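You operate a simulated robot arm through the tools that you are given. There is no shell and no other tool. Be economical: measure what you need, move in short steps, check, and stop when the job is done.

Carry out the task below with a simulated robot arm. There is one attempt and no reset: what you move stays moved.

TASK
Stack the roll that says "rice" from the island bench on top of the roll that says "corn". Then take the medium cup and put it on top of the blue ice pack on the island bench. Then fetch the lidded cup that says "29" from the island bench and set it on top of the brown carton there.
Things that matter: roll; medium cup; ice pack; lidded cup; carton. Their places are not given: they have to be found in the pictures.

It is judged by the outcome, as a careful person would: the job done as asked, and still so three seconds after it is handed in. It fails if anything else is knocked over, pushed out of place, dropped, spilled or broken.

THE ROBOT
A 7-joint arm with a two-finger parallel gripper, fixed in place. Base frame: the origin is at the foot of the arm, x ahead of it, y to its left, z up; the work surface is at about z = 0. Lengths are in mm, angles in rad, forces in N, time in s.
With the tool pointing down near the work surface it reaches from about 240 to 620 mm from the base axis. Its first joint turns from -1.152 to 1.152 rad. Payload 2.6 kg.
Tool frame: the origin (TCP) lies between the finger pads and is the grasp point; the fingertips stand 30 mm ahead of it; z points along the fingers, y is the line along which they close. The gripper opens to 94 mm. The fingers are 28 mm wide and 10 mm thick; the gripper's body (50 by 96 mm) begins 55 mm behind the TCP.
Orientation is that of the tool frame in the base frame, as [roll, pitch, yaw] about the fixed x, y, z axes, in that order (R = Rz(yaw) Ry(pitch) Rx(roll)). With the fingers straight down and closing along the base's y, the tool's x points along the base's -x, its y along +y and its z along -z.

THE INTERFACE
- The arm moves only by the tool apply_moves. Its argument "commands" is a list of rows, each a list of 3 entries, a list of its own where there are three numbers: the shift along the tool's x, y, z in mm, then the turn, a rotation vector about the tool's x, y, z in rad, then the gripper command, from -1 (fully open) to 1 (shut), values between in proportion. In form: [[[x, y, z], [wx, wy, wz], gripper], ...]. A call has 1 to 10 rows; each row is the pose to reach, as a shift and turn from the pose commanded when the call began, along the tool's axes at that moment. A row lasts 0.2 s, in which the tool goes at most 50 mm and 0.15 rad; a call with a longer step from one row to the next is refused whole, and so is a gripper value outside its range. A pose out of reach is approached as far as the arm can. The call stops where the force on the tool passes 40 N (or 10 N more than at its start, if that is more) or the arm is blocked; 0.2 s more then pass. The fingers move at their own pace (about 72 mm/s each) and stop on an object; they squeeze with about 36 N. The grip force told is the motor's: it shows also when the fingers shut on nothing. Time passes only in rows, and 0.2 s behind the last, so rows that repeat a pose let the fingers close. It gives the time, the measured TCP pose, the force on the tool (base axes), the opening and the grip force at its end, in the units of the frame above (readings bear some noise).
- Cameras (640 x 400 px; columns grow to the right, rows downward): "scene" is fixed at [35.4, 436.9, 557.5]; the picture's right is [-0.74, -0.68, 0.00], its down [-0.43, 0.47, -0.77] and it looks along [0.52, -0.56, -0.64] (base axes); focal length 214 px, centre (320, 200). "wrist" rides on the gripper at [-37, 0, -58] in the tool frame; the picture's right is [0.00, -1.00, 0.00], its down [0.97, 0.00, -0.24] and it looks along [0.24, 0.00, 0.97] (tool axes); focal length 218 px, centre (320, 200).
- snapshot(camera): a new picture of that camera. No time passes.
- pixel_to_xyz(camera, pixels): there is no depth. For up to 12 entries [column, row, z] of the newest picture of that camera ("zoom" is the newest enlarged one), the place [x, y] in the base frame at which the ray of that pixel passes the height z, good to about 2 mm. No time passes.
- close_up(camera, box): a new picture of the part [left, top, right, bottom] of that camera's present view, enlarged. No time passes.
- job_done(): hands the job in; it is judged then, once.

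Work in short steps. Measure before you move; look again where a grasp or a placing could have gone wrong, and mend it. You have 80 turns and 46 pictures in all, the two below and enlarged ones among them. Open the gripper and draw the arm clear of the work before you hand the job in, unless the task says otherwise; then end with one line.

The tools are called after "Request:" as a command line: name --argument value ..., lists and objects as JSON in quotes. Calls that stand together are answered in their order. apply_moves: Moves the arm, as the interface text tells. Its arguments: {"type":"object","properties":{"commands":{"type":"array","items":{"type":"array"}}},"required":["commands"]} The other tools are called the same way: snapshot (camera) takes a picture; pixel_to_xyz (camera, pixels) gives the place at which the rays of pixels pass given heights; close_up (camera, box) takes an enlarged picture of a part of a camera's view; job_done () hands the job in.

At the start:

```text
time: 0.0
ee_pos: [364.7, -35.4, 331.7]
tool_rot: [3.141, 0.0, 3.14]
ft_force: [0.5, 0.2, 0.0]
opening: 94.1
gripper_force: 0.0
```

scene: 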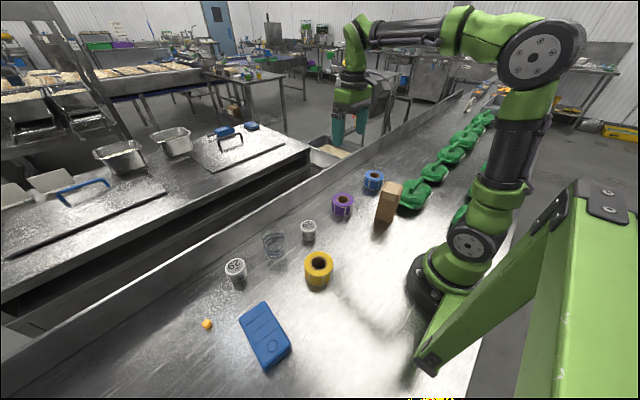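
wrist: 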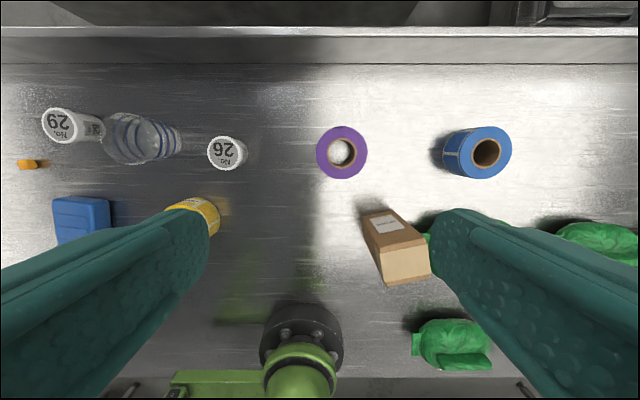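

The pictures show three rolls (purple, blue, yellow), lidded cups 29 and 26, clear cup(s), an ice pack and a carton. I zoom in to read labels.

Request:
close_up --camera "scene" --box '[310, 150, 430, 225]'

Request:
close_up --camera "scene" --box '[190, 210, 350, 310]'

Request:
close_up --camera "wrist" --box '[10, 80, 270, 242]'

```text
5.33 times, centred on (370, 188) of scene
```

zoom: 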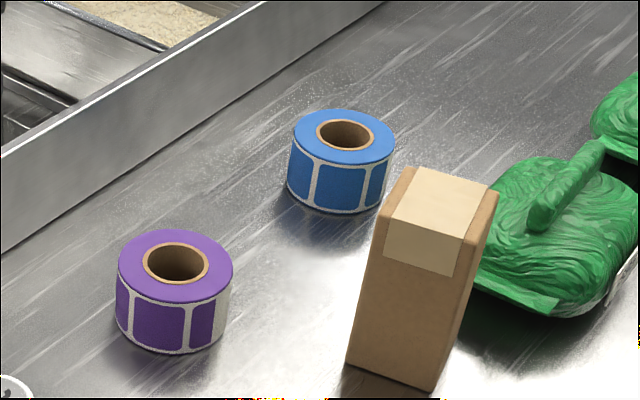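

```text
4.00 times, centred on (270, 260) of scene
```

zoom: 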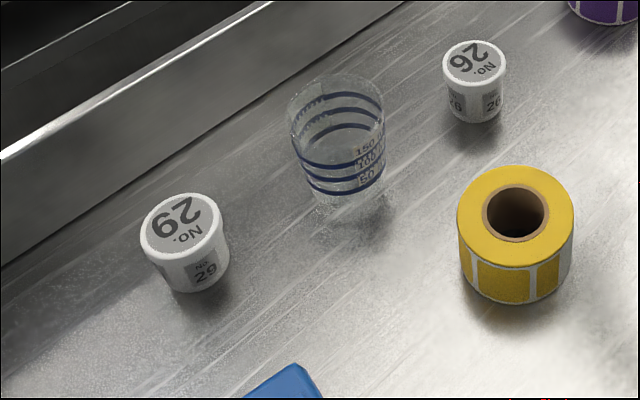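

```text
2.46 times, centred on (140, 161) of wrist
```

zoom: 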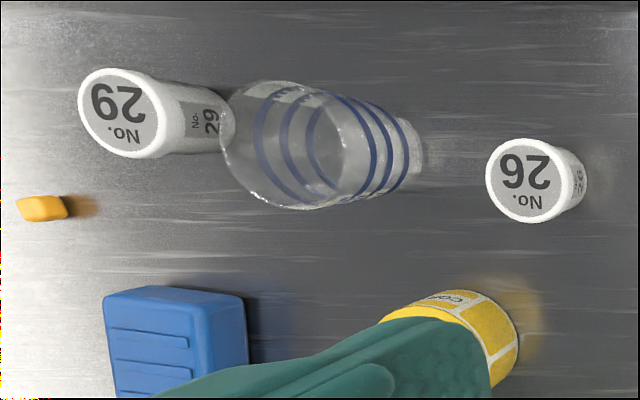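

The yellow roll shows "co…". I check the labels of purple, blue and yellow in the wrist view.

Request:
close_up --camera "wrist" --box '[425, 115, 525, 190]'

Request:
close_up --camera "wrist" --box '[155, 190, 235, 240]'

Request:
pixel_to_xyz --camera "scene" --pixels '[[342.7, 199, 45], [374, 175, 45], [319, 262, 60], [274, 260, 0], [235, 266, 60], [308.5, 226, 45], [388, 190, 100], [265, 333, 25], [207, 324, 10]]'

```text
5.33 times, centred on (475, 152) of wrist
```

zoom: 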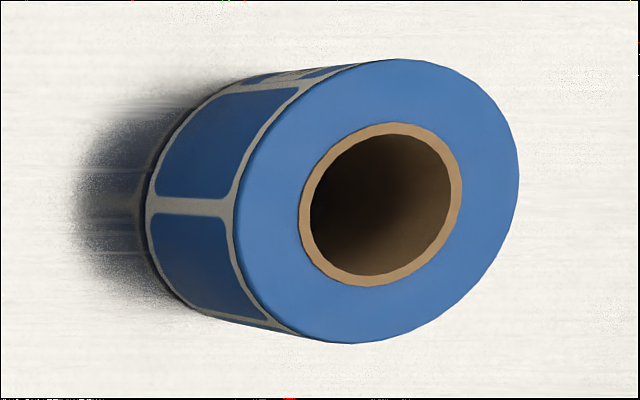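

```text
8.00 times, centred on (195, 215) of wrist
```

zoom: 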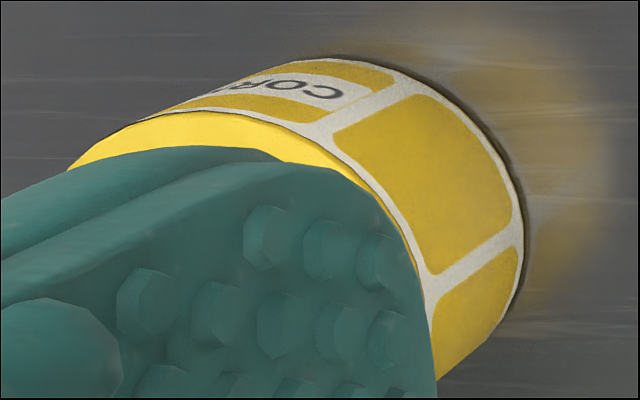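

```text
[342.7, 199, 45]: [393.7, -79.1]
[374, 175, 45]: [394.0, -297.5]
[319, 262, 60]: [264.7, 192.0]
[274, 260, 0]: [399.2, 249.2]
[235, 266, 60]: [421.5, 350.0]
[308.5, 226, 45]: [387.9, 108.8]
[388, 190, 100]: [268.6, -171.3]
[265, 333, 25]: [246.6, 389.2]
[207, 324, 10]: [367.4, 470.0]
```

Yellow is "corn". Purple and blue labels face +x, so I go to the far side at height and tilt to look back.

Request:
apply_moves --commands '[[[-27, -31, 0], [0, 0.09, 0], -1], [[-54, -62, 0], [0, 0.18, 0], -1], [[-81, -93, 0], [0, 0.27, 0], -1], [[-108, -124, 0], [0, 0.36, 0], -1], [[-135, -155, 0], [0, 0.45, 0], -1], [[-135, -155, 0], [0, 0.5, 0], -1]]'

Request:
snapshot --camera "wrist"

```text
time: 1.4
ee_pos: [432.7, -179.9, 285.3]
tool_rot: [-3.104, -0.452, -3.138]
ft_force: [-0.1, 0.2, -0.1]
opening: 94.0
gripper_force: 0.0
out of reach, approached as far as the arm can: row 4, 5, 6
```

```text
38 pictures are left
```

wrist: 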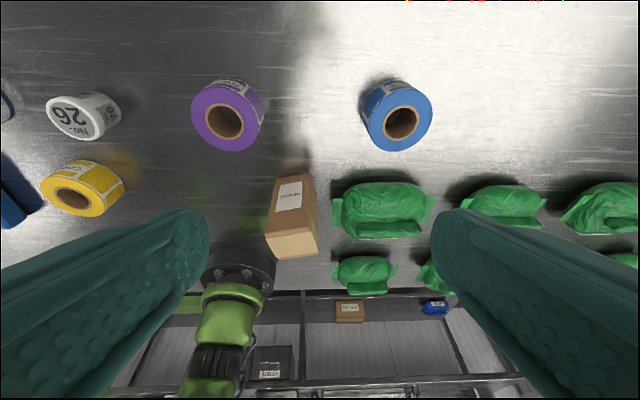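

Request:
close_up --camera "wrist" --box '[200, 70, 270, 114]'

Request:
close_up --camera "wrist" --box '[355, 70, 425, 114]'

Request:
pixel_to_xyz --camera "wrist" --pixels '[[224, 121, 45], [224, 121, 60], [401, 122, 45], [401, 122, 60], [75, 196, 45], [75, 196, 60], [75, 117, 45], [75, 117, 60], [289, 220, 100], [290, 180, 100]]'

Request:
pixel_to_xyz --camera "scene" --pixels '[[343, 199.2, 45], [343, 199.2, 60], [374.5, 175, 45], [374.5, 175, 60], [319, 262.5, 45], [319, 262.5, 60], [308.5, 225, 45], [308.5, 225, 60]]'

```text
9.09 times, centred on (235, 92) of wrist
```

zoom: 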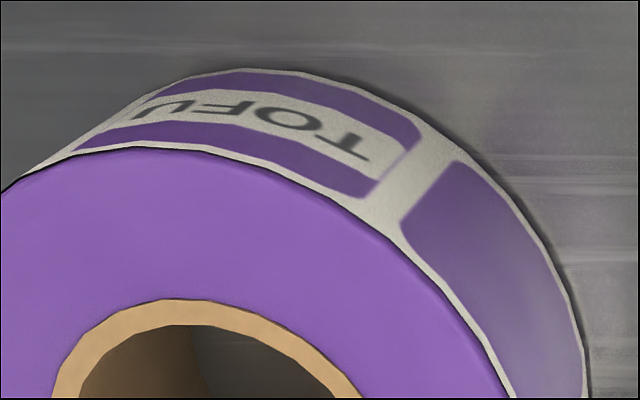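

```text
9.09 times, centred on (390, 92) of wrist
```

zoom: 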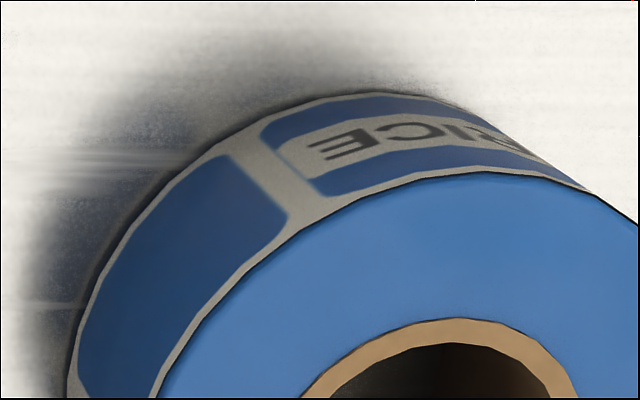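

```text
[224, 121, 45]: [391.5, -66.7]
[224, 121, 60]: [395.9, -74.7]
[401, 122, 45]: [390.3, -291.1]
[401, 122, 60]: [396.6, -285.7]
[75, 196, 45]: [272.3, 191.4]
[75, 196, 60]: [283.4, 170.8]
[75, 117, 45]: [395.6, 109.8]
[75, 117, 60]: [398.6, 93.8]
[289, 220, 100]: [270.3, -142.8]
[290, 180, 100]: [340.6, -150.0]
```

```text
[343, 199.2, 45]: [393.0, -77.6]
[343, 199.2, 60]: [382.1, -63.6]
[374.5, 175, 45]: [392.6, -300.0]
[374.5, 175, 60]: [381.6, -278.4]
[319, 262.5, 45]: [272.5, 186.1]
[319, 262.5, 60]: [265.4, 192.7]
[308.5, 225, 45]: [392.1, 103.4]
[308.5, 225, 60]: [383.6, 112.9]
```

Blue is "rice", at about (390, -292), top ~48; yellow "corn" at about (272, 189). I straighten the tool and head above the blue roll.

Request:
apply_moves --commands '[[[8, -15, 8], [0, -0.11, 0], -1], [[15, -30, 15], [0, -0.22, 0], -1], [[22, -45, 22], [0, -0.33, 0], -1], [[30, -60, 30], [0, -0.452, 0], -1], [[30, -60, 30], [0, -0.452, 0], -1]]'

```text
time: 2.6
ee_pos: [393.5, -238.1, 277.1]
tool_rot: [-3.11, 0.0, -3.123]
ft_force: [-0.2, 0.7, 0.8]
opening: 94.2
gripper_force: 0.1
```

Straight now; correct the small tilt and move above the roll to look.

Request:
apply_moves --commands '[[[1, -18, 29], [-0.01, 0, 0.006], -1], [[2, -36, 58], [-0.02, 0, 0.012], -1], [[3, -54, 87], [-0.0316, 0, 0.0186], -1], [[3, -54, 87], [-0.0316, 0, 0.0186], -1]]'

Request:
snapshot --camera "wrist"

```text
time: 3.6
ee_pos: [389.0, -294.7, 194.1]
tool_rot: [-3.139, -0.001, -3.14]
ft_force: [-0.5, -0.2, -0.7]
opening: 93.9
gripper_force: 0.0
```

```text
35 pictures are left
```

wrist: 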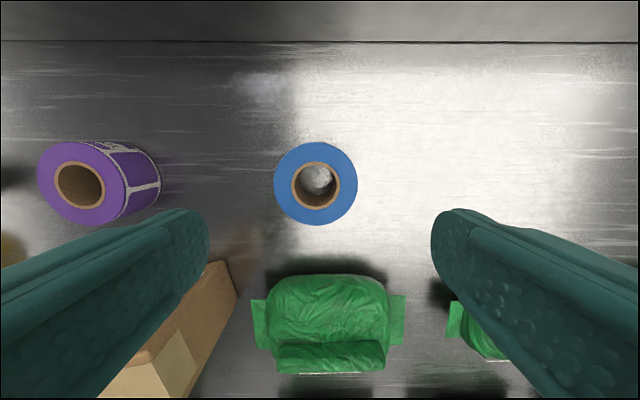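

Request:
pixel_to_xyz --camera "wrist" --pixels '[[315.5, 183.5, 48], [274, 183.5, 48], [357, 183.5, 48], [315.5, 142, 48], [315.5, 226, 48], [225, 262, 0], [225, 262, 100], [238, 295, 0], [320, 275, 30], [82, 185, 48]]'

Request:
pixel_to_xyz --camera "scene" --pixels '[[376, 220, 0], [391, 223, 0]]'

```text
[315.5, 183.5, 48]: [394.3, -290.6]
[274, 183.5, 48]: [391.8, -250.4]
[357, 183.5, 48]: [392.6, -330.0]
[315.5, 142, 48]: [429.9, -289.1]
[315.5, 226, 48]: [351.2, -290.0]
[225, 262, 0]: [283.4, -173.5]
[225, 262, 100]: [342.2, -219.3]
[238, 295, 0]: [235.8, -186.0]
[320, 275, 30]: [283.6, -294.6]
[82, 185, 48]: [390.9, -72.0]
```

```text
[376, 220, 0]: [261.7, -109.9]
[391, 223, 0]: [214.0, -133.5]
```

Roll centre ≈ (392, -290), diameter ≈ 79. I descend to z ≈ 42 and close.

Request:
apply_moves --commands '[[[-3, 4.7, 40], [0, 0, 0], -1], [[-3, 4.7, 80], [0, 0, 0], -1], [[-3, 4.7, 120], [0, 0, 0], -1], [[-3, 4.7, 152], [0, 0, 0], -1], [[-3, 4.7, 152], [0, 0, 0], -1]]'

Request:
apply_moves --commands '[[[0, 0, 0], [0, 0, 0], 1], [[0, 0, 0], [0, 0, 0], 1], [[0, 0, 0], [0, 0, 0], 1]]'

```text
time: 4.8
ee_pos: [395.5, -289.4, 41.1]
tool_rot: [-3.139, -0.001, -3.139]
ft_force: [0.5, -0.6, 0.3]
opening: 94.0
gripper_force: 0.1
```

```text
time: 5.6
ee_pos: [396.1, -289.1, 41.7]
tool_rot: [-3.14, 0.0, -3.14]
ft_force: [-0.2, 0.8, -0.4]
opening: 80.7
gripper_force: 36.2
```

Gripped (80.7 mm). Lift.

Request:
apply_moves --commands '[[[0, 0, -30], [0, 0, 0], 1], [[0, 0, -70], [0, 0, 0], 1], [[0, 0, -115], [0, 0, 0], 1], [[0, 0, -160], [0, 0, 0], 1], [[0, 0, -190], [0, 0, 0], 1]]'

Request:
apply_moves --commands '[[[0, 45, 0], [0, 0, 0], 1], [[0, 90, 0], [0, 0, 0], 1], [[0, 135, 0], [0, 0, 0], 1], [[0, 180, 0], [0, 0, 0], 1], [[0, 225, 0], [0, 0, 0], 1], [[0, 265, 0], [0, 0, 0], 1], [[15, 300, 0], [0, 0, 0], 1], [[40, 330, 0], [0, 0, 0], 1], [[60, 350, 0], [0, 0, 0], 1]]'

Request:
snapshot --camera "wrist"

```text
time: 6.8
ee_pos: [394.1, -285.8, 228.4]
tool_rot: [-3.14, 0.0, -3.139]
ft_force: [0.1, 0.5, -0.4]
opening: 80.9
gripper_force: 36.5
```

```text
time: 8.8
ee_pos: [337.5, 61.3, 228.8]
tool_rot: [-3.139, -0.001, 3.141]
ft_force: [0.1, 0.3, -1.8]
opening: 80.8
gripper_force: 36.0
```

```text
34 pictures are left
```

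wrist: 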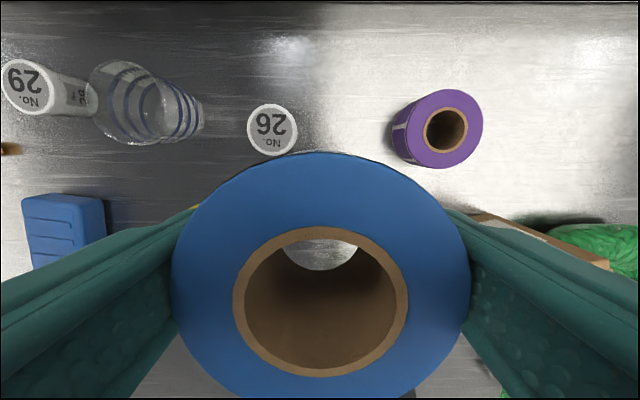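

Held fine. Now to above the yellow roll at z ≈ 150, then check in the scene camera.

Request:
apply_moves --commands '[[[16, 32, 10], [0, 0, 0], 1], [[32, 64, 20], [0, 0, 0], 1], [[48, 96, 40], [0, 0, 0], 1], [[65.5, 126, 78], [0, 0, 0], 1], [[65.5, 126, 78], [0, 0, 0], 1], [[65.5, 126, 78], [0, 0, 0], 1]]'

Request:
close_up --camera "scene" --box '[240, 200, 400, 300]'

Request:
snapshot --camera "wrist"

```text
refused: row 4 steps farther than a row can; nothing moved
```

```text
4.00 times, centred on (320, 250) of scene
```

zoom: 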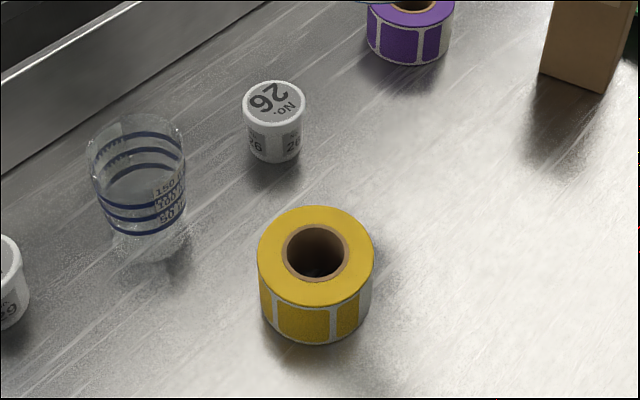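

```text
32 pictures are left
```

wrist: 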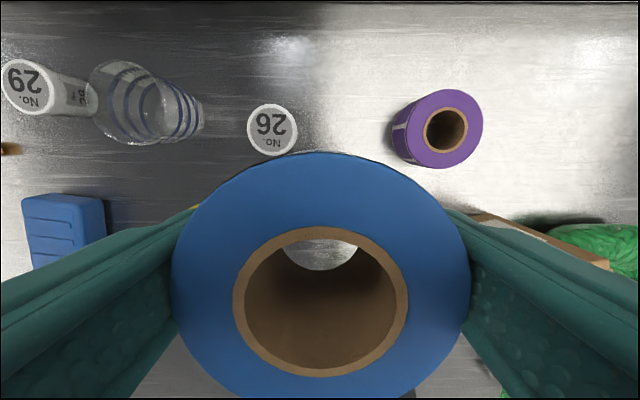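

The move was refused; I use the clear zoom to measure the yellow roll and the other targets.

Request:
pixel_to_xyz --camera "zoom" --pixels '[[257, 255, 48], [374, 255, 48], [316, 206, 48], [316, 307, 48], [317, 254, 48], [273, 98, 45], [137, 240, 0]]'

Request:
apply_moves --commands '[[[16, 32, 10], [0, 0, 0], 1], [[32, 64, 20], [0, 0, 0], 1], [[48, 96, 40], [0, 0, 0], 1], [[65.5, 126, 55], [0, 0, 0], 1], [[65.5, 126, 78], [0, 0, 0], 1], [[65.5, 126, 78], [0, 0, 0], 1]]'

Request:
close_up --camera "scene" --box '[240, 200, 400, 300]'

Request:
snapshot --camera "wrist"

```text
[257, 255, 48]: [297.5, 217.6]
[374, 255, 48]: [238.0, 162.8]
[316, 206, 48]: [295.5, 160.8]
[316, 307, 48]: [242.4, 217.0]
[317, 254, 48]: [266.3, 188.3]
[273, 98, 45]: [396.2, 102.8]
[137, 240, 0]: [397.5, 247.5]
```

```text
time: 10.2
ee_pos: [272.7, 187.2, 150.5]
tool_rot: [-3.139, 0.0, -3.14]
ft_force: [0.1, -0.6, -1.2]
opening: 80.5
gripper_force: 36.3
```

```text
4.00 times, centred on (320, 250) of scene
```

zoom: 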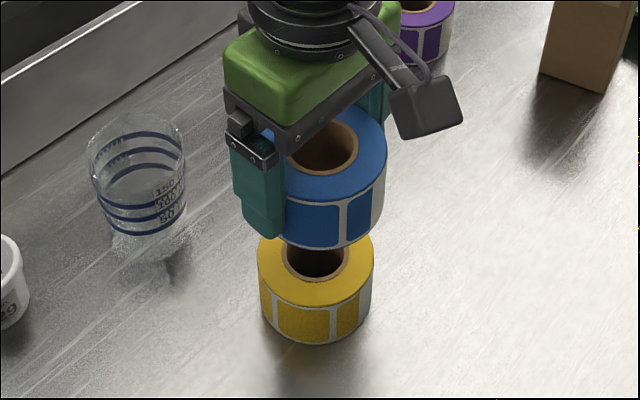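

```text
30 pictures are left
```

wrist: 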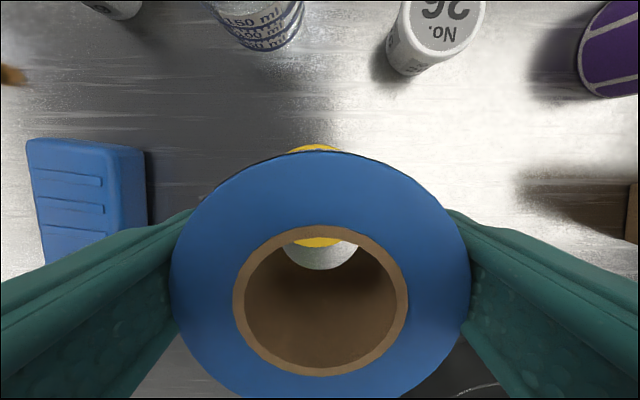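

Roll aligned within a few mm (yellow centre ≈ (268.5, 189)). Lower to just above contact and look.

Request:
apply_moves --commands '[[[0.5, 1.5, 25], [0, 0, 0], 1], [[0.5, 1.5, 50], [0, 0, 0], 1], [[0.5, 1.5, 54], [0, 0, 0], 1], [[0.5, 1.5, 54], [0, 0, 0], 1]]'

Request:
close_up --camera "scene" --box '[270, 225, 366, 285]'

```text
time: 11.2
ee_pos: [269.2, 187.3, 97.7]
tool_rot: [-3.139, 0.0, -3.139]
ft_force: [-0.9, -0.7, -1.0]
opening: 80.6
gripper_force: 36.5
```

```text
6.67 times, centred on (318, 255) of scene
```

zoom: 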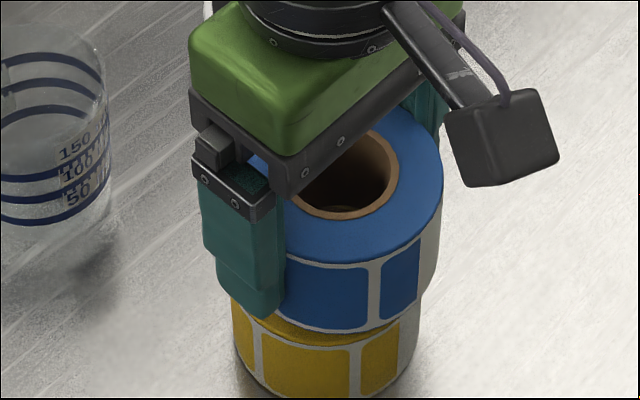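

Picture suggests the blue is ~4-6 mm too near the base in x; correct +4.5 mm in x and lower to contact.

Request:
apply_moves --commands '[[[-4.5, 0.5, 0], [0, 0, 0], 1], [[-4.5, 0.5, 3], [0, 0, 0], 1], [[-4.5, 0.5, 5], [0, 0, 0], 1], [[-4.5, 0.5, 5], [0, 0, 0], 1]]'

Request:
close_up --camera "scene" --box '[270, 235, 366, 295]'

```text
time: 12.2
ee_pos: [273.0, 187.9, 92.3]
tool_rot: [-3.14, -0.001, -3.139]
ft_force: [0.2, -0.2, -1.3]
opening: 80.3
gripper_force: 36.4
```

```text
6.67 times, centred on (318, 265) of scene
```

zoom: 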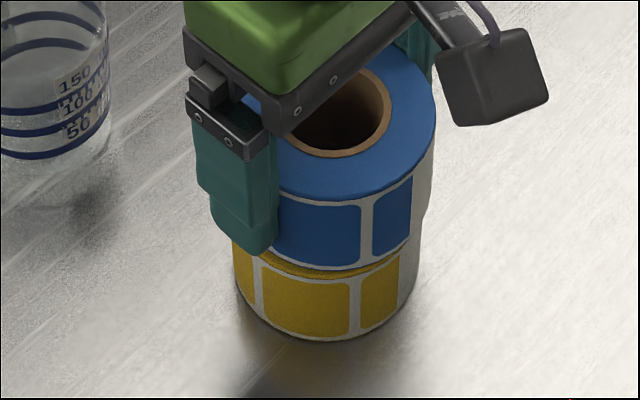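

Well aligned now. Lower in 1–2 mm steps to contact.

Request:
apply_moves --commands '[[[0, 1, 1], [0, 0, 0], 1], [[0, 1, 2], [0, 0, 0], 1], [[0, 1, 3], [0, 0, 0], 1], [[0, 1, 3], [0, 0, 0], 1]]'

```text
time: 13.2
ee_pos: [273.4, 188.9, 90.6]
tool_rot: [-3.139, 0.0, 3.141]
ft_force: [-9.9, -8.4, 29.1]
opening: 80.2
gripper_force: 36.3
```

Contact. Relax slightly and open.

Request:
apply_moves --commands '[[[0, 0, -0.7], [0, 0, 0], 1], [[0, 0, -0.7], [0, 0, 0], -1], [[0, 0, -0.7], [0, 0, 0], -1], [[0, 0, -0.7], [0, 0, 0], -1]]'

Request:
apply_moves --commands '[[[0, 0, -30], [0, 0, 0], -1], [[0, 0, -70], [0, 0, 0], -1], [[0, 0, -115], [0, 0, 0], -1], [[0, 0, -160], [0, 0, 0], -1]]'

Request:
close_up --camera "scene" --box '[190, 205, 350, 305]'

Request:
snapshot --camera "wrist"

```text
time: 14.2
ee_pos: [272.0, 188.6, 89.7]
tool_rot: [-3.14, 0.002, -3.138]
ft_force: [0.2, -1.0, -0.3]
opening: 94.0
gripper_force: 0.0
```

```text
time: 15.2
ee_pos: [272.3, 188.1, 253.3]
tool_rot: [3.141, -0.001, -3.14]
ft_force: [-0.3, -1.0, 0.7]
opening: 94.3
gripper_force: 0.1
```

```text
4.00 times, centred on (270, 255) of scene
```

zoom: 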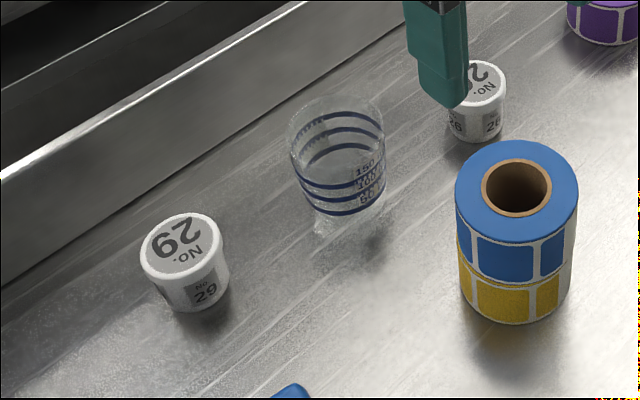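

```text
26 pictures are left
```

wrist: 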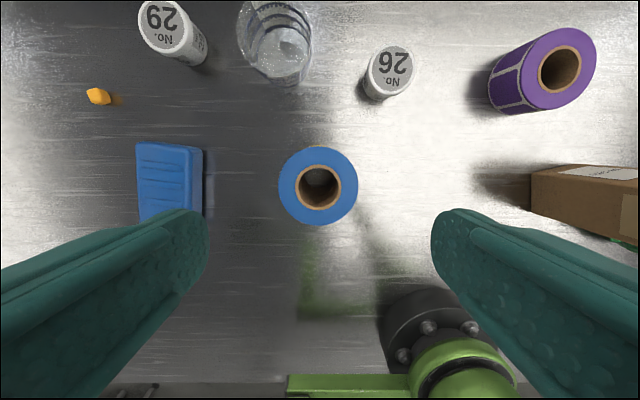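

Stack is good. Next, move above the clear cup (~(398, 248)) and look.

Request:
apply_moves --commands '[[[-40, 20, 0], [0, 0, 0], -1], [[-80, 40, 0], [0, 0, 0], -1], [[-123, 60, 0], [0, 0, 0], -1], [[-123, 60, 0], [0, 0, 0], -1]]'

Request:
snapshot --camera "wrist"

Request:
snapshot --camera "scene"

```text
time: 16.2
ee_pos: [394.5, 250.5, 254.9]
tool_rot: [-3.137, 0.0, -3.138]
ft_force: [0.4, -0.1, 0.4]
opening: 94.0
gripper_force: 0.0
```

```text
25 pictures are left
```

wrist: 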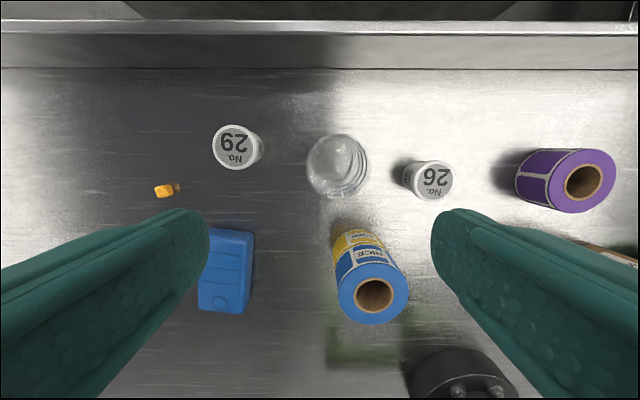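

```text
24 pictures are left
```

scene: 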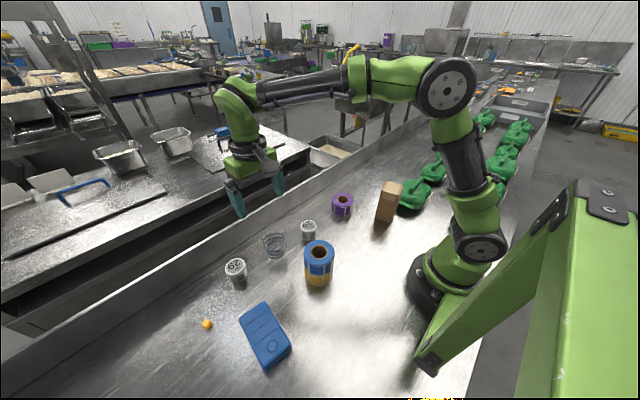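

Request:
close_up --camera "wrist" --box '[288, 116, 392, 216]'

Request:
pixel_to_xyz --camera "wrist" --pixels '[[208, 228, 28], [254, 232, 28], [245, 313, 28], [198, 307, 28], [235, 146, 60], [305, 168, 75], [360, 163, 75], [333, 135, 75], [335, 195, 75], [437, 180, 45], [345, 171, 0]]'

Request:
pixel_to_xyz --camera "scene" --pixels '[[238, 317, 28], [264, 301, 28], [292, 348, 28], [265, 367, 28], [235, 263, 60], [263, 239, 75], [285, 238, 75], [274, 233, 75], [273, 243, 75], [275, 257, 0]]'

```text
4.00 times, centred on (340, 166) of wrist
```

zoom: 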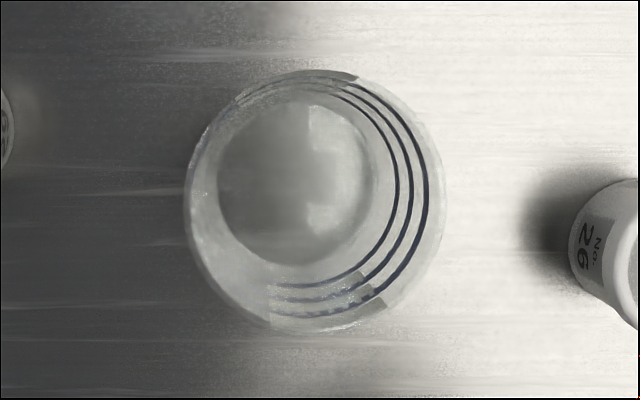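

```text
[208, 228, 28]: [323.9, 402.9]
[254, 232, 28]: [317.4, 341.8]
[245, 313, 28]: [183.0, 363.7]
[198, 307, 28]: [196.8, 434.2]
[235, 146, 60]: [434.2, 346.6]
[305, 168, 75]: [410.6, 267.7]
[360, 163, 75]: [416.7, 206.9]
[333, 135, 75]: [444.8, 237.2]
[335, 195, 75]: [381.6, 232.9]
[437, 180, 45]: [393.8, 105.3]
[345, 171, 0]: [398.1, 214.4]
```

```text
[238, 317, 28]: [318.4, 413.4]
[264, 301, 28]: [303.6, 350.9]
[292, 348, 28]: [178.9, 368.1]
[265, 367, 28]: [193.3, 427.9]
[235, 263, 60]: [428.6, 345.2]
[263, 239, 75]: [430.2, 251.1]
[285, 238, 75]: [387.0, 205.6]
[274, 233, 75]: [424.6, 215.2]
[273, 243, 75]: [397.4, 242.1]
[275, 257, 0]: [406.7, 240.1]
```

Request:
pixel_to_xyz --camera "zoom" --pixels '[[297, 182, 2], [315, 202, 70], [315, 202, 80], [184, 200, 78], [445, 200, 78], [315, 70, 78], [315, 335, 78], [218, 180, 2], [376, 180, 2]]'

Request:
close_up --camera "scene" --box '[250, 220, 298, 270]'

```text
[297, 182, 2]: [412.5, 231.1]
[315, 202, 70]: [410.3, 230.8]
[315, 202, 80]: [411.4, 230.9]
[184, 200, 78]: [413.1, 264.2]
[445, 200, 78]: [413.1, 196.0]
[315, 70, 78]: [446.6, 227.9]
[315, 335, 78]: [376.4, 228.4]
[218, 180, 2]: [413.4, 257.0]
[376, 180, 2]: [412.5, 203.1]
```

```text
8.00 times, centred on (274, 245) of scene
```

zoom: 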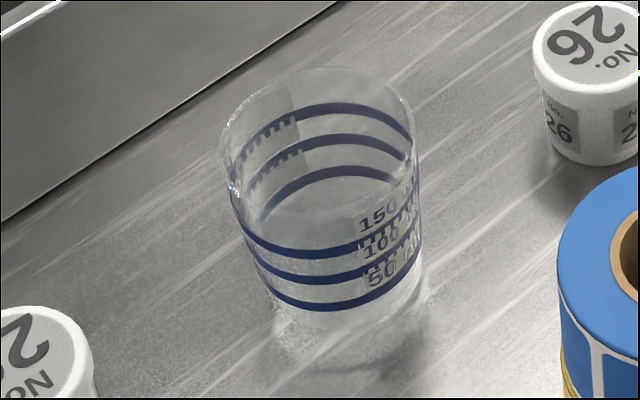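

Cup at (412, 231), rim ~69 mm, height ~78. I go over it and down to z ≈ 48, then close.

Request:
apply_moves --commands '[[[-9, -10, 40], [0, 0, 0], -1], [[-17.5, -19.5, 80], [0, 0, 0], -1], [[-17.5, -19.5, 115], [0, 0, 0], -1], [[-17.5, -19.5, 115], [0, 0, 0], -1]]'

Request:
snapshot --camera "wrist"

```text
time: 17.2
ee_pos: [412.5, 228.0, 134.5]
tool_rot: [-3.14, -0.002, -3.139]
ft_force: [-0.8, 0.0, 0.5]
opening: 94.0
gripper_force: 0.0
```

```text
21 pictures are left
```

wrist: 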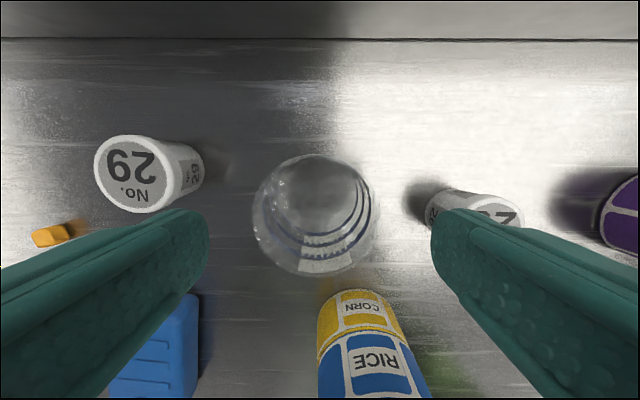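

Well centred. Descend and grip.

Request:
apply_moves --commands '[[[0, 2, 30], [0, 0, 0], -1], [[0, 2, 60], [0, 0, 0], -1], [[0, 2, 86], [0, 0, 0], -1], [[0, 2, 86], [0, 0, 0], -1]]'

Request:
apply_moves --commands '[[[0, 0, 0], [0, 0, 0], 1], [[0, 0, 0], [0, 0, 0], 1], [[0, 0, 0], [0, 0, 0], 1], [[0, 0, 0], [0, 0, 0], 1]]'

Request:
snapshot --camera "wrist"

```text
time: 18.2
ee_pos: [416.3, 232.7, 49.9]
tool_rot: [-3.139, 0.0, -3.138]
ft_force: [0.3, 0.9, 0.0]
opening: 94.2
gripper_force: 0.1
```

```text
time: 19.2
ee_pos: [416.0, 232.9, 50.4]
tool_rot: [-3.14, 0.0, -3.139]
ft_force: [0.0, 0.9, -0.2]
opening: 65.4
gripper_force: 36.2
```

```text
20 pictures are left
```

wrist: 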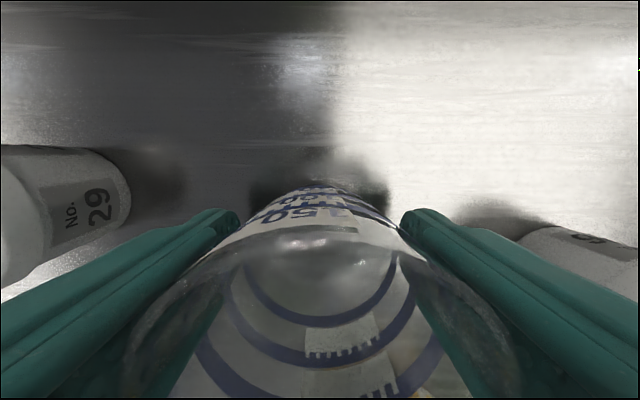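

Gripped (65 mm). Lift to z ≈ 170 and check.

Request:
apply_moves --commands '[[[0, 0, -10], [0, 0, 0], 1], [[0, 0, -40], [0, 0, 0], 1], [[0, 0, -80], [0, 0, 0], 1], [[0, 0, -120], [0, 0, 0], 1], [[0, 0, -120], [0, 0, 0], 1]]'

Request:
snapshot --camera "scene"

Request:
close_up --camera "scene" --box '[210, 290, 306, 380]'

```text
time: 20.4
ee_pos: [410.8, 237.3, 168.6]
tool_rot: [-3.14, -0.001, -3.141]
ft_force: [1.3, 0.5, -1.3]
opening: 65.5
gripper_force: 35.8
```

```text
19 pictures are left
```

scene: 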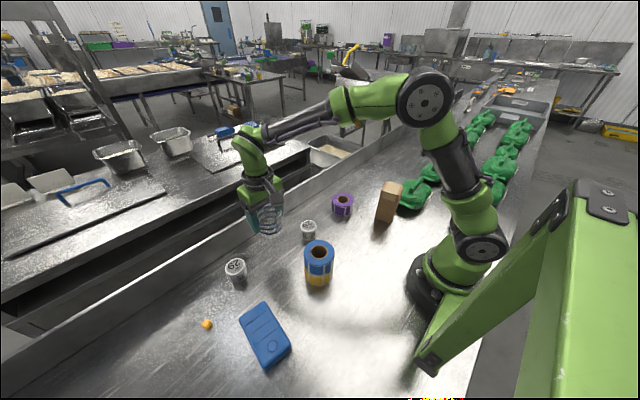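

```text
4.44 times, centred on (258, 335) of scene
```

zoom: 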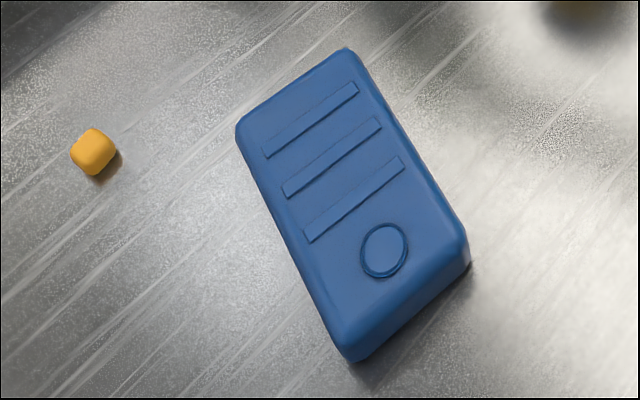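

Request:
pixel_to_xyz --camera "zoom" --pixels '[[311, 119, 22], [332, 158, 22], [353, 200, 22], [384, 250, 22], [303, 241, 22], [404, 160, 22], [238, 128, 22], [345, 50, 22], [343, 345, 22], [466, 240, 22]]'

```text
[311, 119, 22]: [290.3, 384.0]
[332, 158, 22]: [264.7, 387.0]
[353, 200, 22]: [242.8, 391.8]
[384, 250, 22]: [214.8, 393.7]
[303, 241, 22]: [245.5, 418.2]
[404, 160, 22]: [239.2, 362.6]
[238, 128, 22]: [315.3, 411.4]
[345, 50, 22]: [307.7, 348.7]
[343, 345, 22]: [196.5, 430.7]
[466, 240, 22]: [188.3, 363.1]
```

Bars on the pack lie at x ≈ 290/265/243, y ≈ 387; I target (266, 388). Carry the cup there at height.

Request:
apply_moves --commands '[[[20, 21, 0], [0, 0, 0], 1], [[48, 50, 0], [0, 0, 0], 1], [[76, 80, 0], [0, 0, 0], 1], [[105, 110, 0], [0, 0, 0], 1], [[130, 135, 0], [0, 0, 0], 1], [[145, 151, 0], [0, 0, 0], 1], [[145, 151, 0], [0, 0, 0], 1]]'

Request:
apply_moves --commands '[[[0, 0, 25], [0, 0, 0], 1], [[0, 0, 50], [0, 0, 0], 1], [[0, 0, 75], [0, 0, 0], 1], [[0, 0, 75], [0, 0, 0], 1]]'

Request:
close_up --camera "scene" --box '[200, 270, 320, 370]'

Request:
snapshot --camera "wrist"

```text
time: 22.0
ee_pos: [264.0, 382.8, 167.4]
tool_rot: [-3.14, 0.001, -3.138]
ft_force: [-0.5, 0.5, -0.7]
opening: 65.4
gripper_force: 35.6
```

```text
time: 23.0
ee_pos: [266.5, 381.5, 92.8]
tool_rot: [3.142, 0.0, -3.139]
ft_force: [-0.6, 0.1, -0.2]
opening: 65.0
gripper_force: 35.8
```

```text
4.00 times, centred on (260, 320) of scene
```

zoom: 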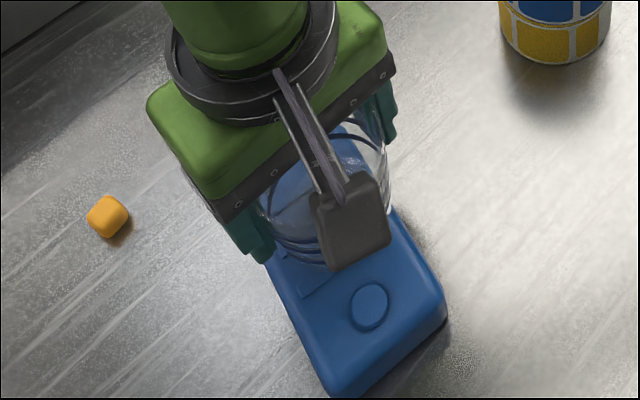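

```text
16 pictures are left
```

wrist: 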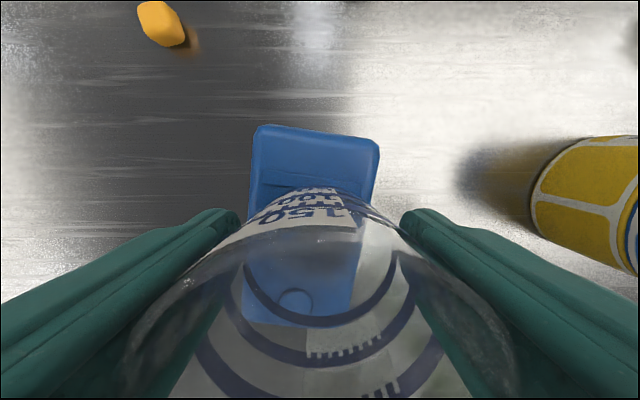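

Cup must shift ~+6 mm in y to centre on the pack. Shift and lower most of the way, then to contact.

Request:
apply_moves --commands '[[[0, 6, 0], [0, 0, 0], 1], [[0, 6, 8], [0, 0, 0], 1], [[0, 6, 14], [0, 0, 0], 1], [[0, 6, 14], [0, 0, 0], 1]]'

Request:
snapshot --camera "wrist"

```text
time: 24.0
ee_pos: [267.8, 388.5, 82.6]
tool_rot: [3.139, 0.003, -3.138]
ft_force: [2.7, 1.6, 20.7]
opening: 64.6
gripper_force: 36.1
```

```text
15 pictures are left
```

wrist: 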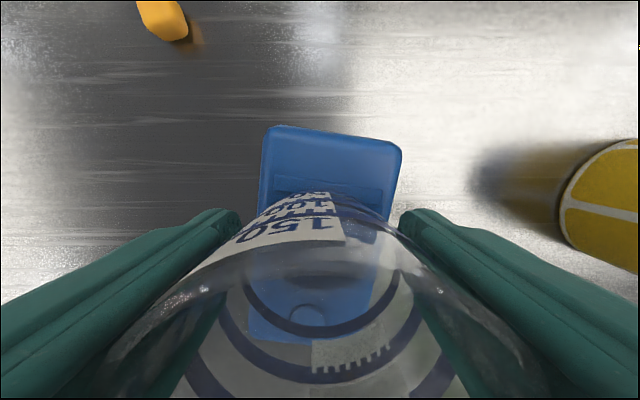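

Contact at z ≈ 82 (20 N). Check before release.

Request:
apply_moves --commands '[[[0, 0, -0.8], [0, 0, 0], 1], [[0, 0, -0.8], [0, 0, 0], 1]]'

Request:
close_up --camera "scene" --box '[220, 280, 310, 370]'

```text
time: 24.6
ee_pos: [266.9, 388.3, 82.8]
tool_rot: [-3.14, -0.002, -3.139]
ft_force: [5.0, 2.3, 16.8]
opening: 64.5
gripper_force: 36.1
```

```text
4.44 times, centred on (265, 325) of scene
```

zoom: 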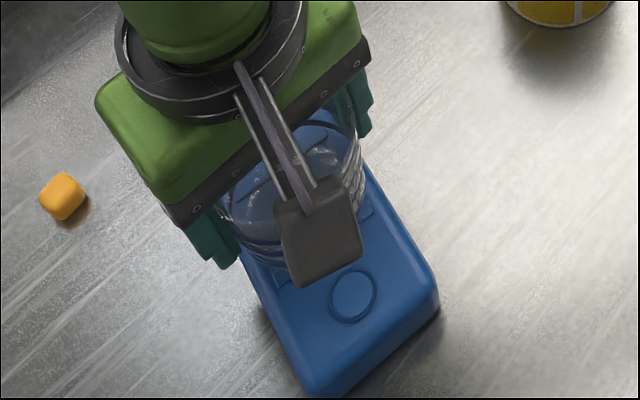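

Request:
apply_moves --commands '[[[0, 0, -1], [0, 0, 0], 1], [[0, 0, -1], [0, 0, 0], 1]]'

```text
time: 25.2
ee_pos: [267.0, 387.6, 83.0]
tool_rot: [-3.139, -0.001, -3.141]
ft_force: [2.6, 0.1, 9.6]
opening: 64.2
gripper_force: 36.0
```

Force is easing; open and retreat straight up.

Request:
apply_moves --commands '[[[0, 0, -0.7], [0, 0, 0], 1], [[0, 0, -0.7], [0, 0, 0], 0.3], [[0, 0, -0.7], [0, 0, 0], -0.2], [[0, 0, -0.7], [0, 0, 0], -1], [[0, 0, -0.7], [0, 0, 0], -1]]'

Request:
snapshot --camera "wrist"

```text
time: 26.4
ee_pos: [268.5, 387.9, 82.6]
tool_rot: [-3.139, -0.001, -3.14]
ft_force: [0.4, 0.2, 0.1]
opening: 94.0
gripper_force: 0.0
```

```text
13 pictures are left
```

wrist: 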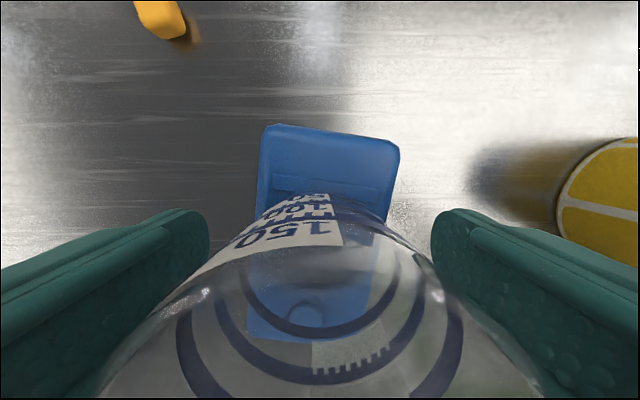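

Cup stands free. Retreat up, then head above cup "29".

Request:
apply_moves --commands '[[[0, 0, -25], [0, 0, 0], -1], [[0, 0, -65], [0, 0, 0], -1], [[0, 0, -105], [0, 0, 0], -1], [[0, 0, -130], [0, 0, 0], -1], [[-40, -10, -130], [0, 0, 0], -1], [[-85, -25, -130], [0, 0, 0], -1], [[-125, -38, -130], [0, 0, 0], -1], [[-163, -42, -130], [0, 0, 0], -1], [[-163, -42, -130], [0, 0, 0], -1]]'

Request:
snapshot --camera "wrist"

Request:
snapshot --camera "scene"

```text
time: 28.4
ee_pos: [431.9, 346.5, 215.3]
tool_rot: [-3.139, 0.001, -3.139]
ft_force: [0.7, -0.8, -0.1]
opening: 94.2
gripper_force: 0.0
```

```text
12 pictures are left
```

wrist: 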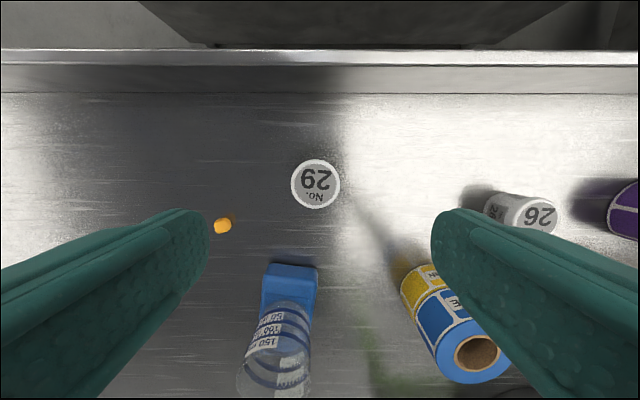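

```text
11 pictures are left
```

scene: 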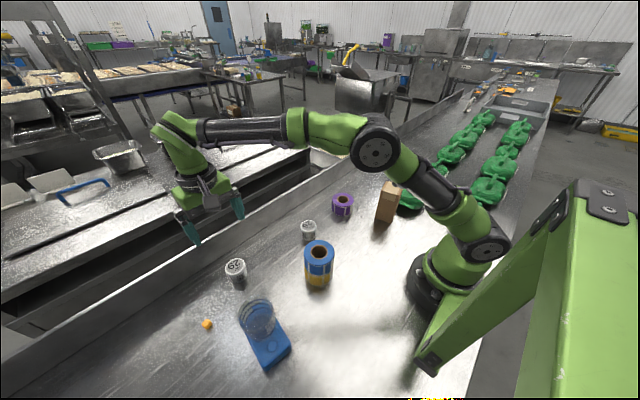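

Request:
pixel_to_xyz --camera "wrist" --pixels '[[316, 184, 50], [316, 184, 60], [291, 184, 55], [341, 184, 55]]'

Request:
pixel_to_xyz --camera "scene" --pixels '[[235.5, 266, 50], [235.5, 266, 60], [376, 221, 0], [391, 223, 0], [382, 190, 100], [382, 190, 115], [403, 185, 110], [398, 194, 110], [387, 182, 110], [392, 187.5, 110]]'

Request:
close_up --camera "scene" --box '[360, 170, 420, 230]'

```text
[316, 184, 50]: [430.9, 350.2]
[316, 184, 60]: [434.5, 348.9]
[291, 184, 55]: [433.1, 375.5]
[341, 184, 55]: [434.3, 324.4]
```

```text
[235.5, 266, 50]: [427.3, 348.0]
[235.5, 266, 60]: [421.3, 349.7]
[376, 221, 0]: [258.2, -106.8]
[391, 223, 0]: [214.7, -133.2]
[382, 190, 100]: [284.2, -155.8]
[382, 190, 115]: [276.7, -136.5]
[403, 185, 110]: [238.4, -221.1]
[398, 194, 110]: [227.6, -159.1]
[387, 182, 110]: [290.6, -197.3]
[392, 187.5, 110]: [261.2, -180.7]
```

```text
6.67 times, centred on (390, 200) of scene
```

zoom: 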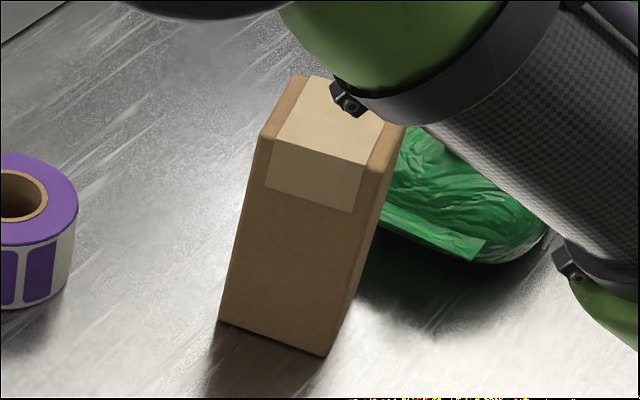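

Cup 29 at (430, 349), height ≈ 50, lid ≈ 51 mm. Carton centre triangulates to ≈ (250, -150), height ≈ 130. Descend on cup 29 and grip.

Request:
apply_moves --commands '[[[1, 2.5, 45], [0, 0, 0], -1], [[1, 2.5, 90], [0, 0, 0], -1], [[1, 2.5, 135], [0, 0, 0], -1], [[1, 2.5, 173], [0, 0, 0], -1], [[1, 2.5, 173], [0, 0, 0], -1]]'

Request:
apply_moves --commands '[[[0, 0, 0], [0, 0, 0], 1], [[0, 0, 0], [0, 0, 0], 1], [[0, 0, 0], [0, 0, 0], 1], [[0, 0, 0], [0, 0, 0], 1]]'

Request:
snapshot --camera "wrist"

```text
time: 29.6
ee_pos: [427.7, 350.5, 39.4]
tool_rot: [-3.139, 0.0, -3.139]
ft_force: [-0.2, -0.7, 0.3]
opening: 94.1
gripper_force: 0.2
```

```text
time: 30.6
ee_pos: [427.8, 350.2, 39.8]
tool_rot: [-3.14, -0.001, -3.141]
ft_force: [-0.4, 0.4, -0.2]
opening: 51.6
gripper_force: 36.6
```

```text
9 pictures are left
```

wrist: 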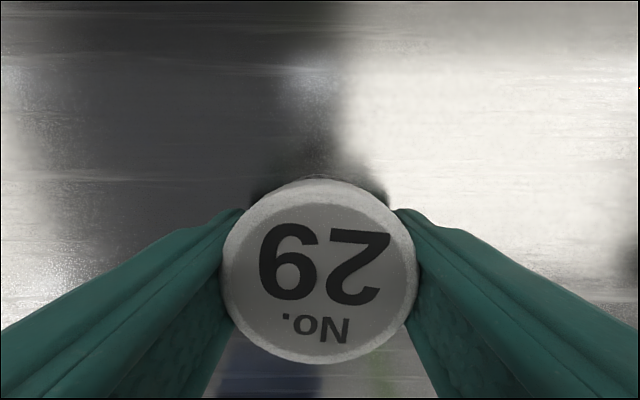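

Gripped at the lid. Lift high and traverse toward the carton along x ≈ 400.

Request:
apply_moves --commands '[[[0, 0, -15], [0, 0, 0], 1], [[0, 0, -55], [0, 0, 0], 1], [[0, 0, -100], [0, 0, 0], 1], [[0, 0, -145], [0, 0, 0], 1], [[0, 0, -190], [0, 0, 0], 1], [[0, 0, -230], [0, 0, 0], 1], [[0, 0, -230], [0, 0, 0], 1]]'

Request:
apply_moves --commands '[[[5, -45, 0], [0, 0, 0], 1], [[10, -90, 0], [0, 0, 0], 1], [[15, -135, 0], [0, 0, 0], 1], [[20, -180, 0], [0, 0, 0], 1], [[25, -225, 0], [0, 0, 0], 1], [[30, -270, 0], [0, 0, 0], 1], [[35, -315, 0], [0, 0, 0], 1], [[45, -360, 0], [0, 0, 0], 1], [[60, -405, 0], [0, 0, 0], 1], [[80, -445, 0], [0, 0, 0], 1]]'

Request:
snapshot --camera "wrist"

```text
time: 32.2
ee_pos: [432.0, 349.8, 272.1]
tool_rot: [-3.14, 0.0, -3.14]
ft_force: [0.1, 0.4, -1.5]
opening: 51.4
gripper_force: 36.3
```

```text
time: 34.4
ee_pos: [352.1, -97.8, 267.6]
tool_rot: [-3.139, -0.001, -3.137]
ft_force: [-0.5, 0.1, -0.4]
opening: 51.8
gripper_force: 36.4
```

```text
8 pictures are left
```

wrist: 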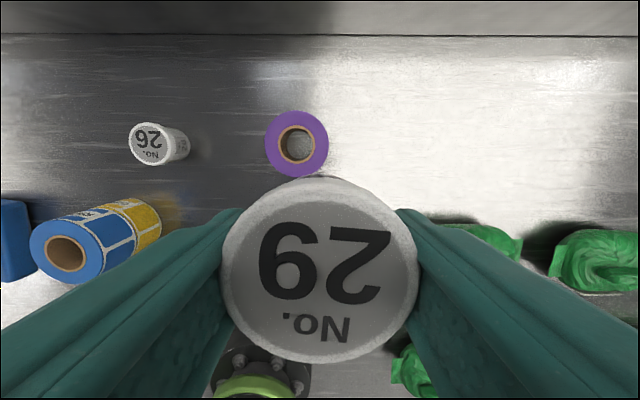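

Carton hidden behind the cup; use the scene camera to measure it.

Request:
close_up --camera "scene" --box '[350, 160, 430, 230]'

```text
5.71 times, centred on (390, 195) of scene
```

zoom: 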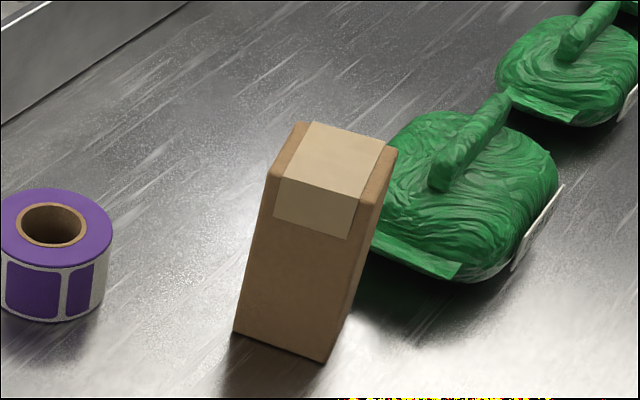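

Request:
pixel_to_xyz --camera "zoom" --pixels '[[234, 333, 0], [327, 362, 0], [268, 175, 110], [268, 175, 120], [268, 175, 130], [366, 204, 120], [366, 204, 130], [397, 150, 120], [397, 150, 130], [301, 122, 120], [301, 122, 130]]'

```text
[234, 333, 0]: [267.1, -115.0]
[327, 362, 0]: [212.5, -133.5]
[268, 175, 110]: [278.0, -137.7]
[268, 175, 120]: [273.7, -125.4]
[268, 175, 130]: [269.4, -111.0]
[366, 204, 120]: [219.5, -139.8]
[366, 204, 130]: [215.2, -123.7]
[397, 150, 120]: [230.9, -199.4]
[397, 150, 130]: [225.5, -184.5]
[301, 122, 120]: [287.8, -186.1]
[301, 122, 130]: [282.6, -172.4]
```

Carton: height ≈ 127, top centre ≈ (250, -152), ~56×61. Move over and lower to z ≈ 190, then check.

Request:
apply_moves --commands '[[[25, -13, 0], [0, 0, 0], 1], [[55, -28, 0], [0, 0, 0], 1], [[85, -44, 0], [0, 0, 0], 1], [[102, -54, 0], [0, 0, 0], 1], [[102, -54, 30], [0, 0, 0], 1], [[102, -54, 60], [0, 0, 0], 1], [[102, -54, 80], [0, 0, 0], 1], [[102, -54, 80], [0, 0, 0], 1]]'

Request:
close_up --camera "scene" --box '[350, 160, 430, 230]'

Request:
snapshot --camera "wrist"

```text
time: 36.2
ee_pos: [247.1, -149.0, 189.2]
tool_rot: [-3.141, 0.0, -3.139]
ft_force: [0.8, 0.1, 0.1]
opening: 51.7
gripper_force: 36.5
```

```text
5.71 times, centred on (390, 195) of scene
```

zoom: 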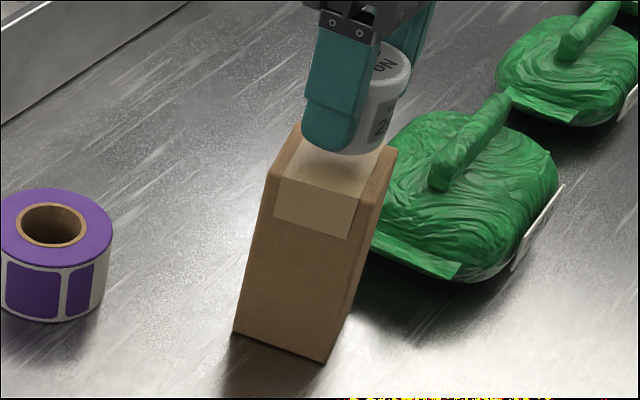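

```text
5 pictures are left
```

wrist: 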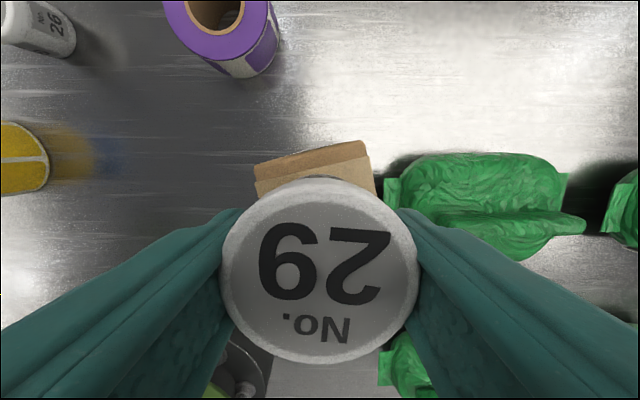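

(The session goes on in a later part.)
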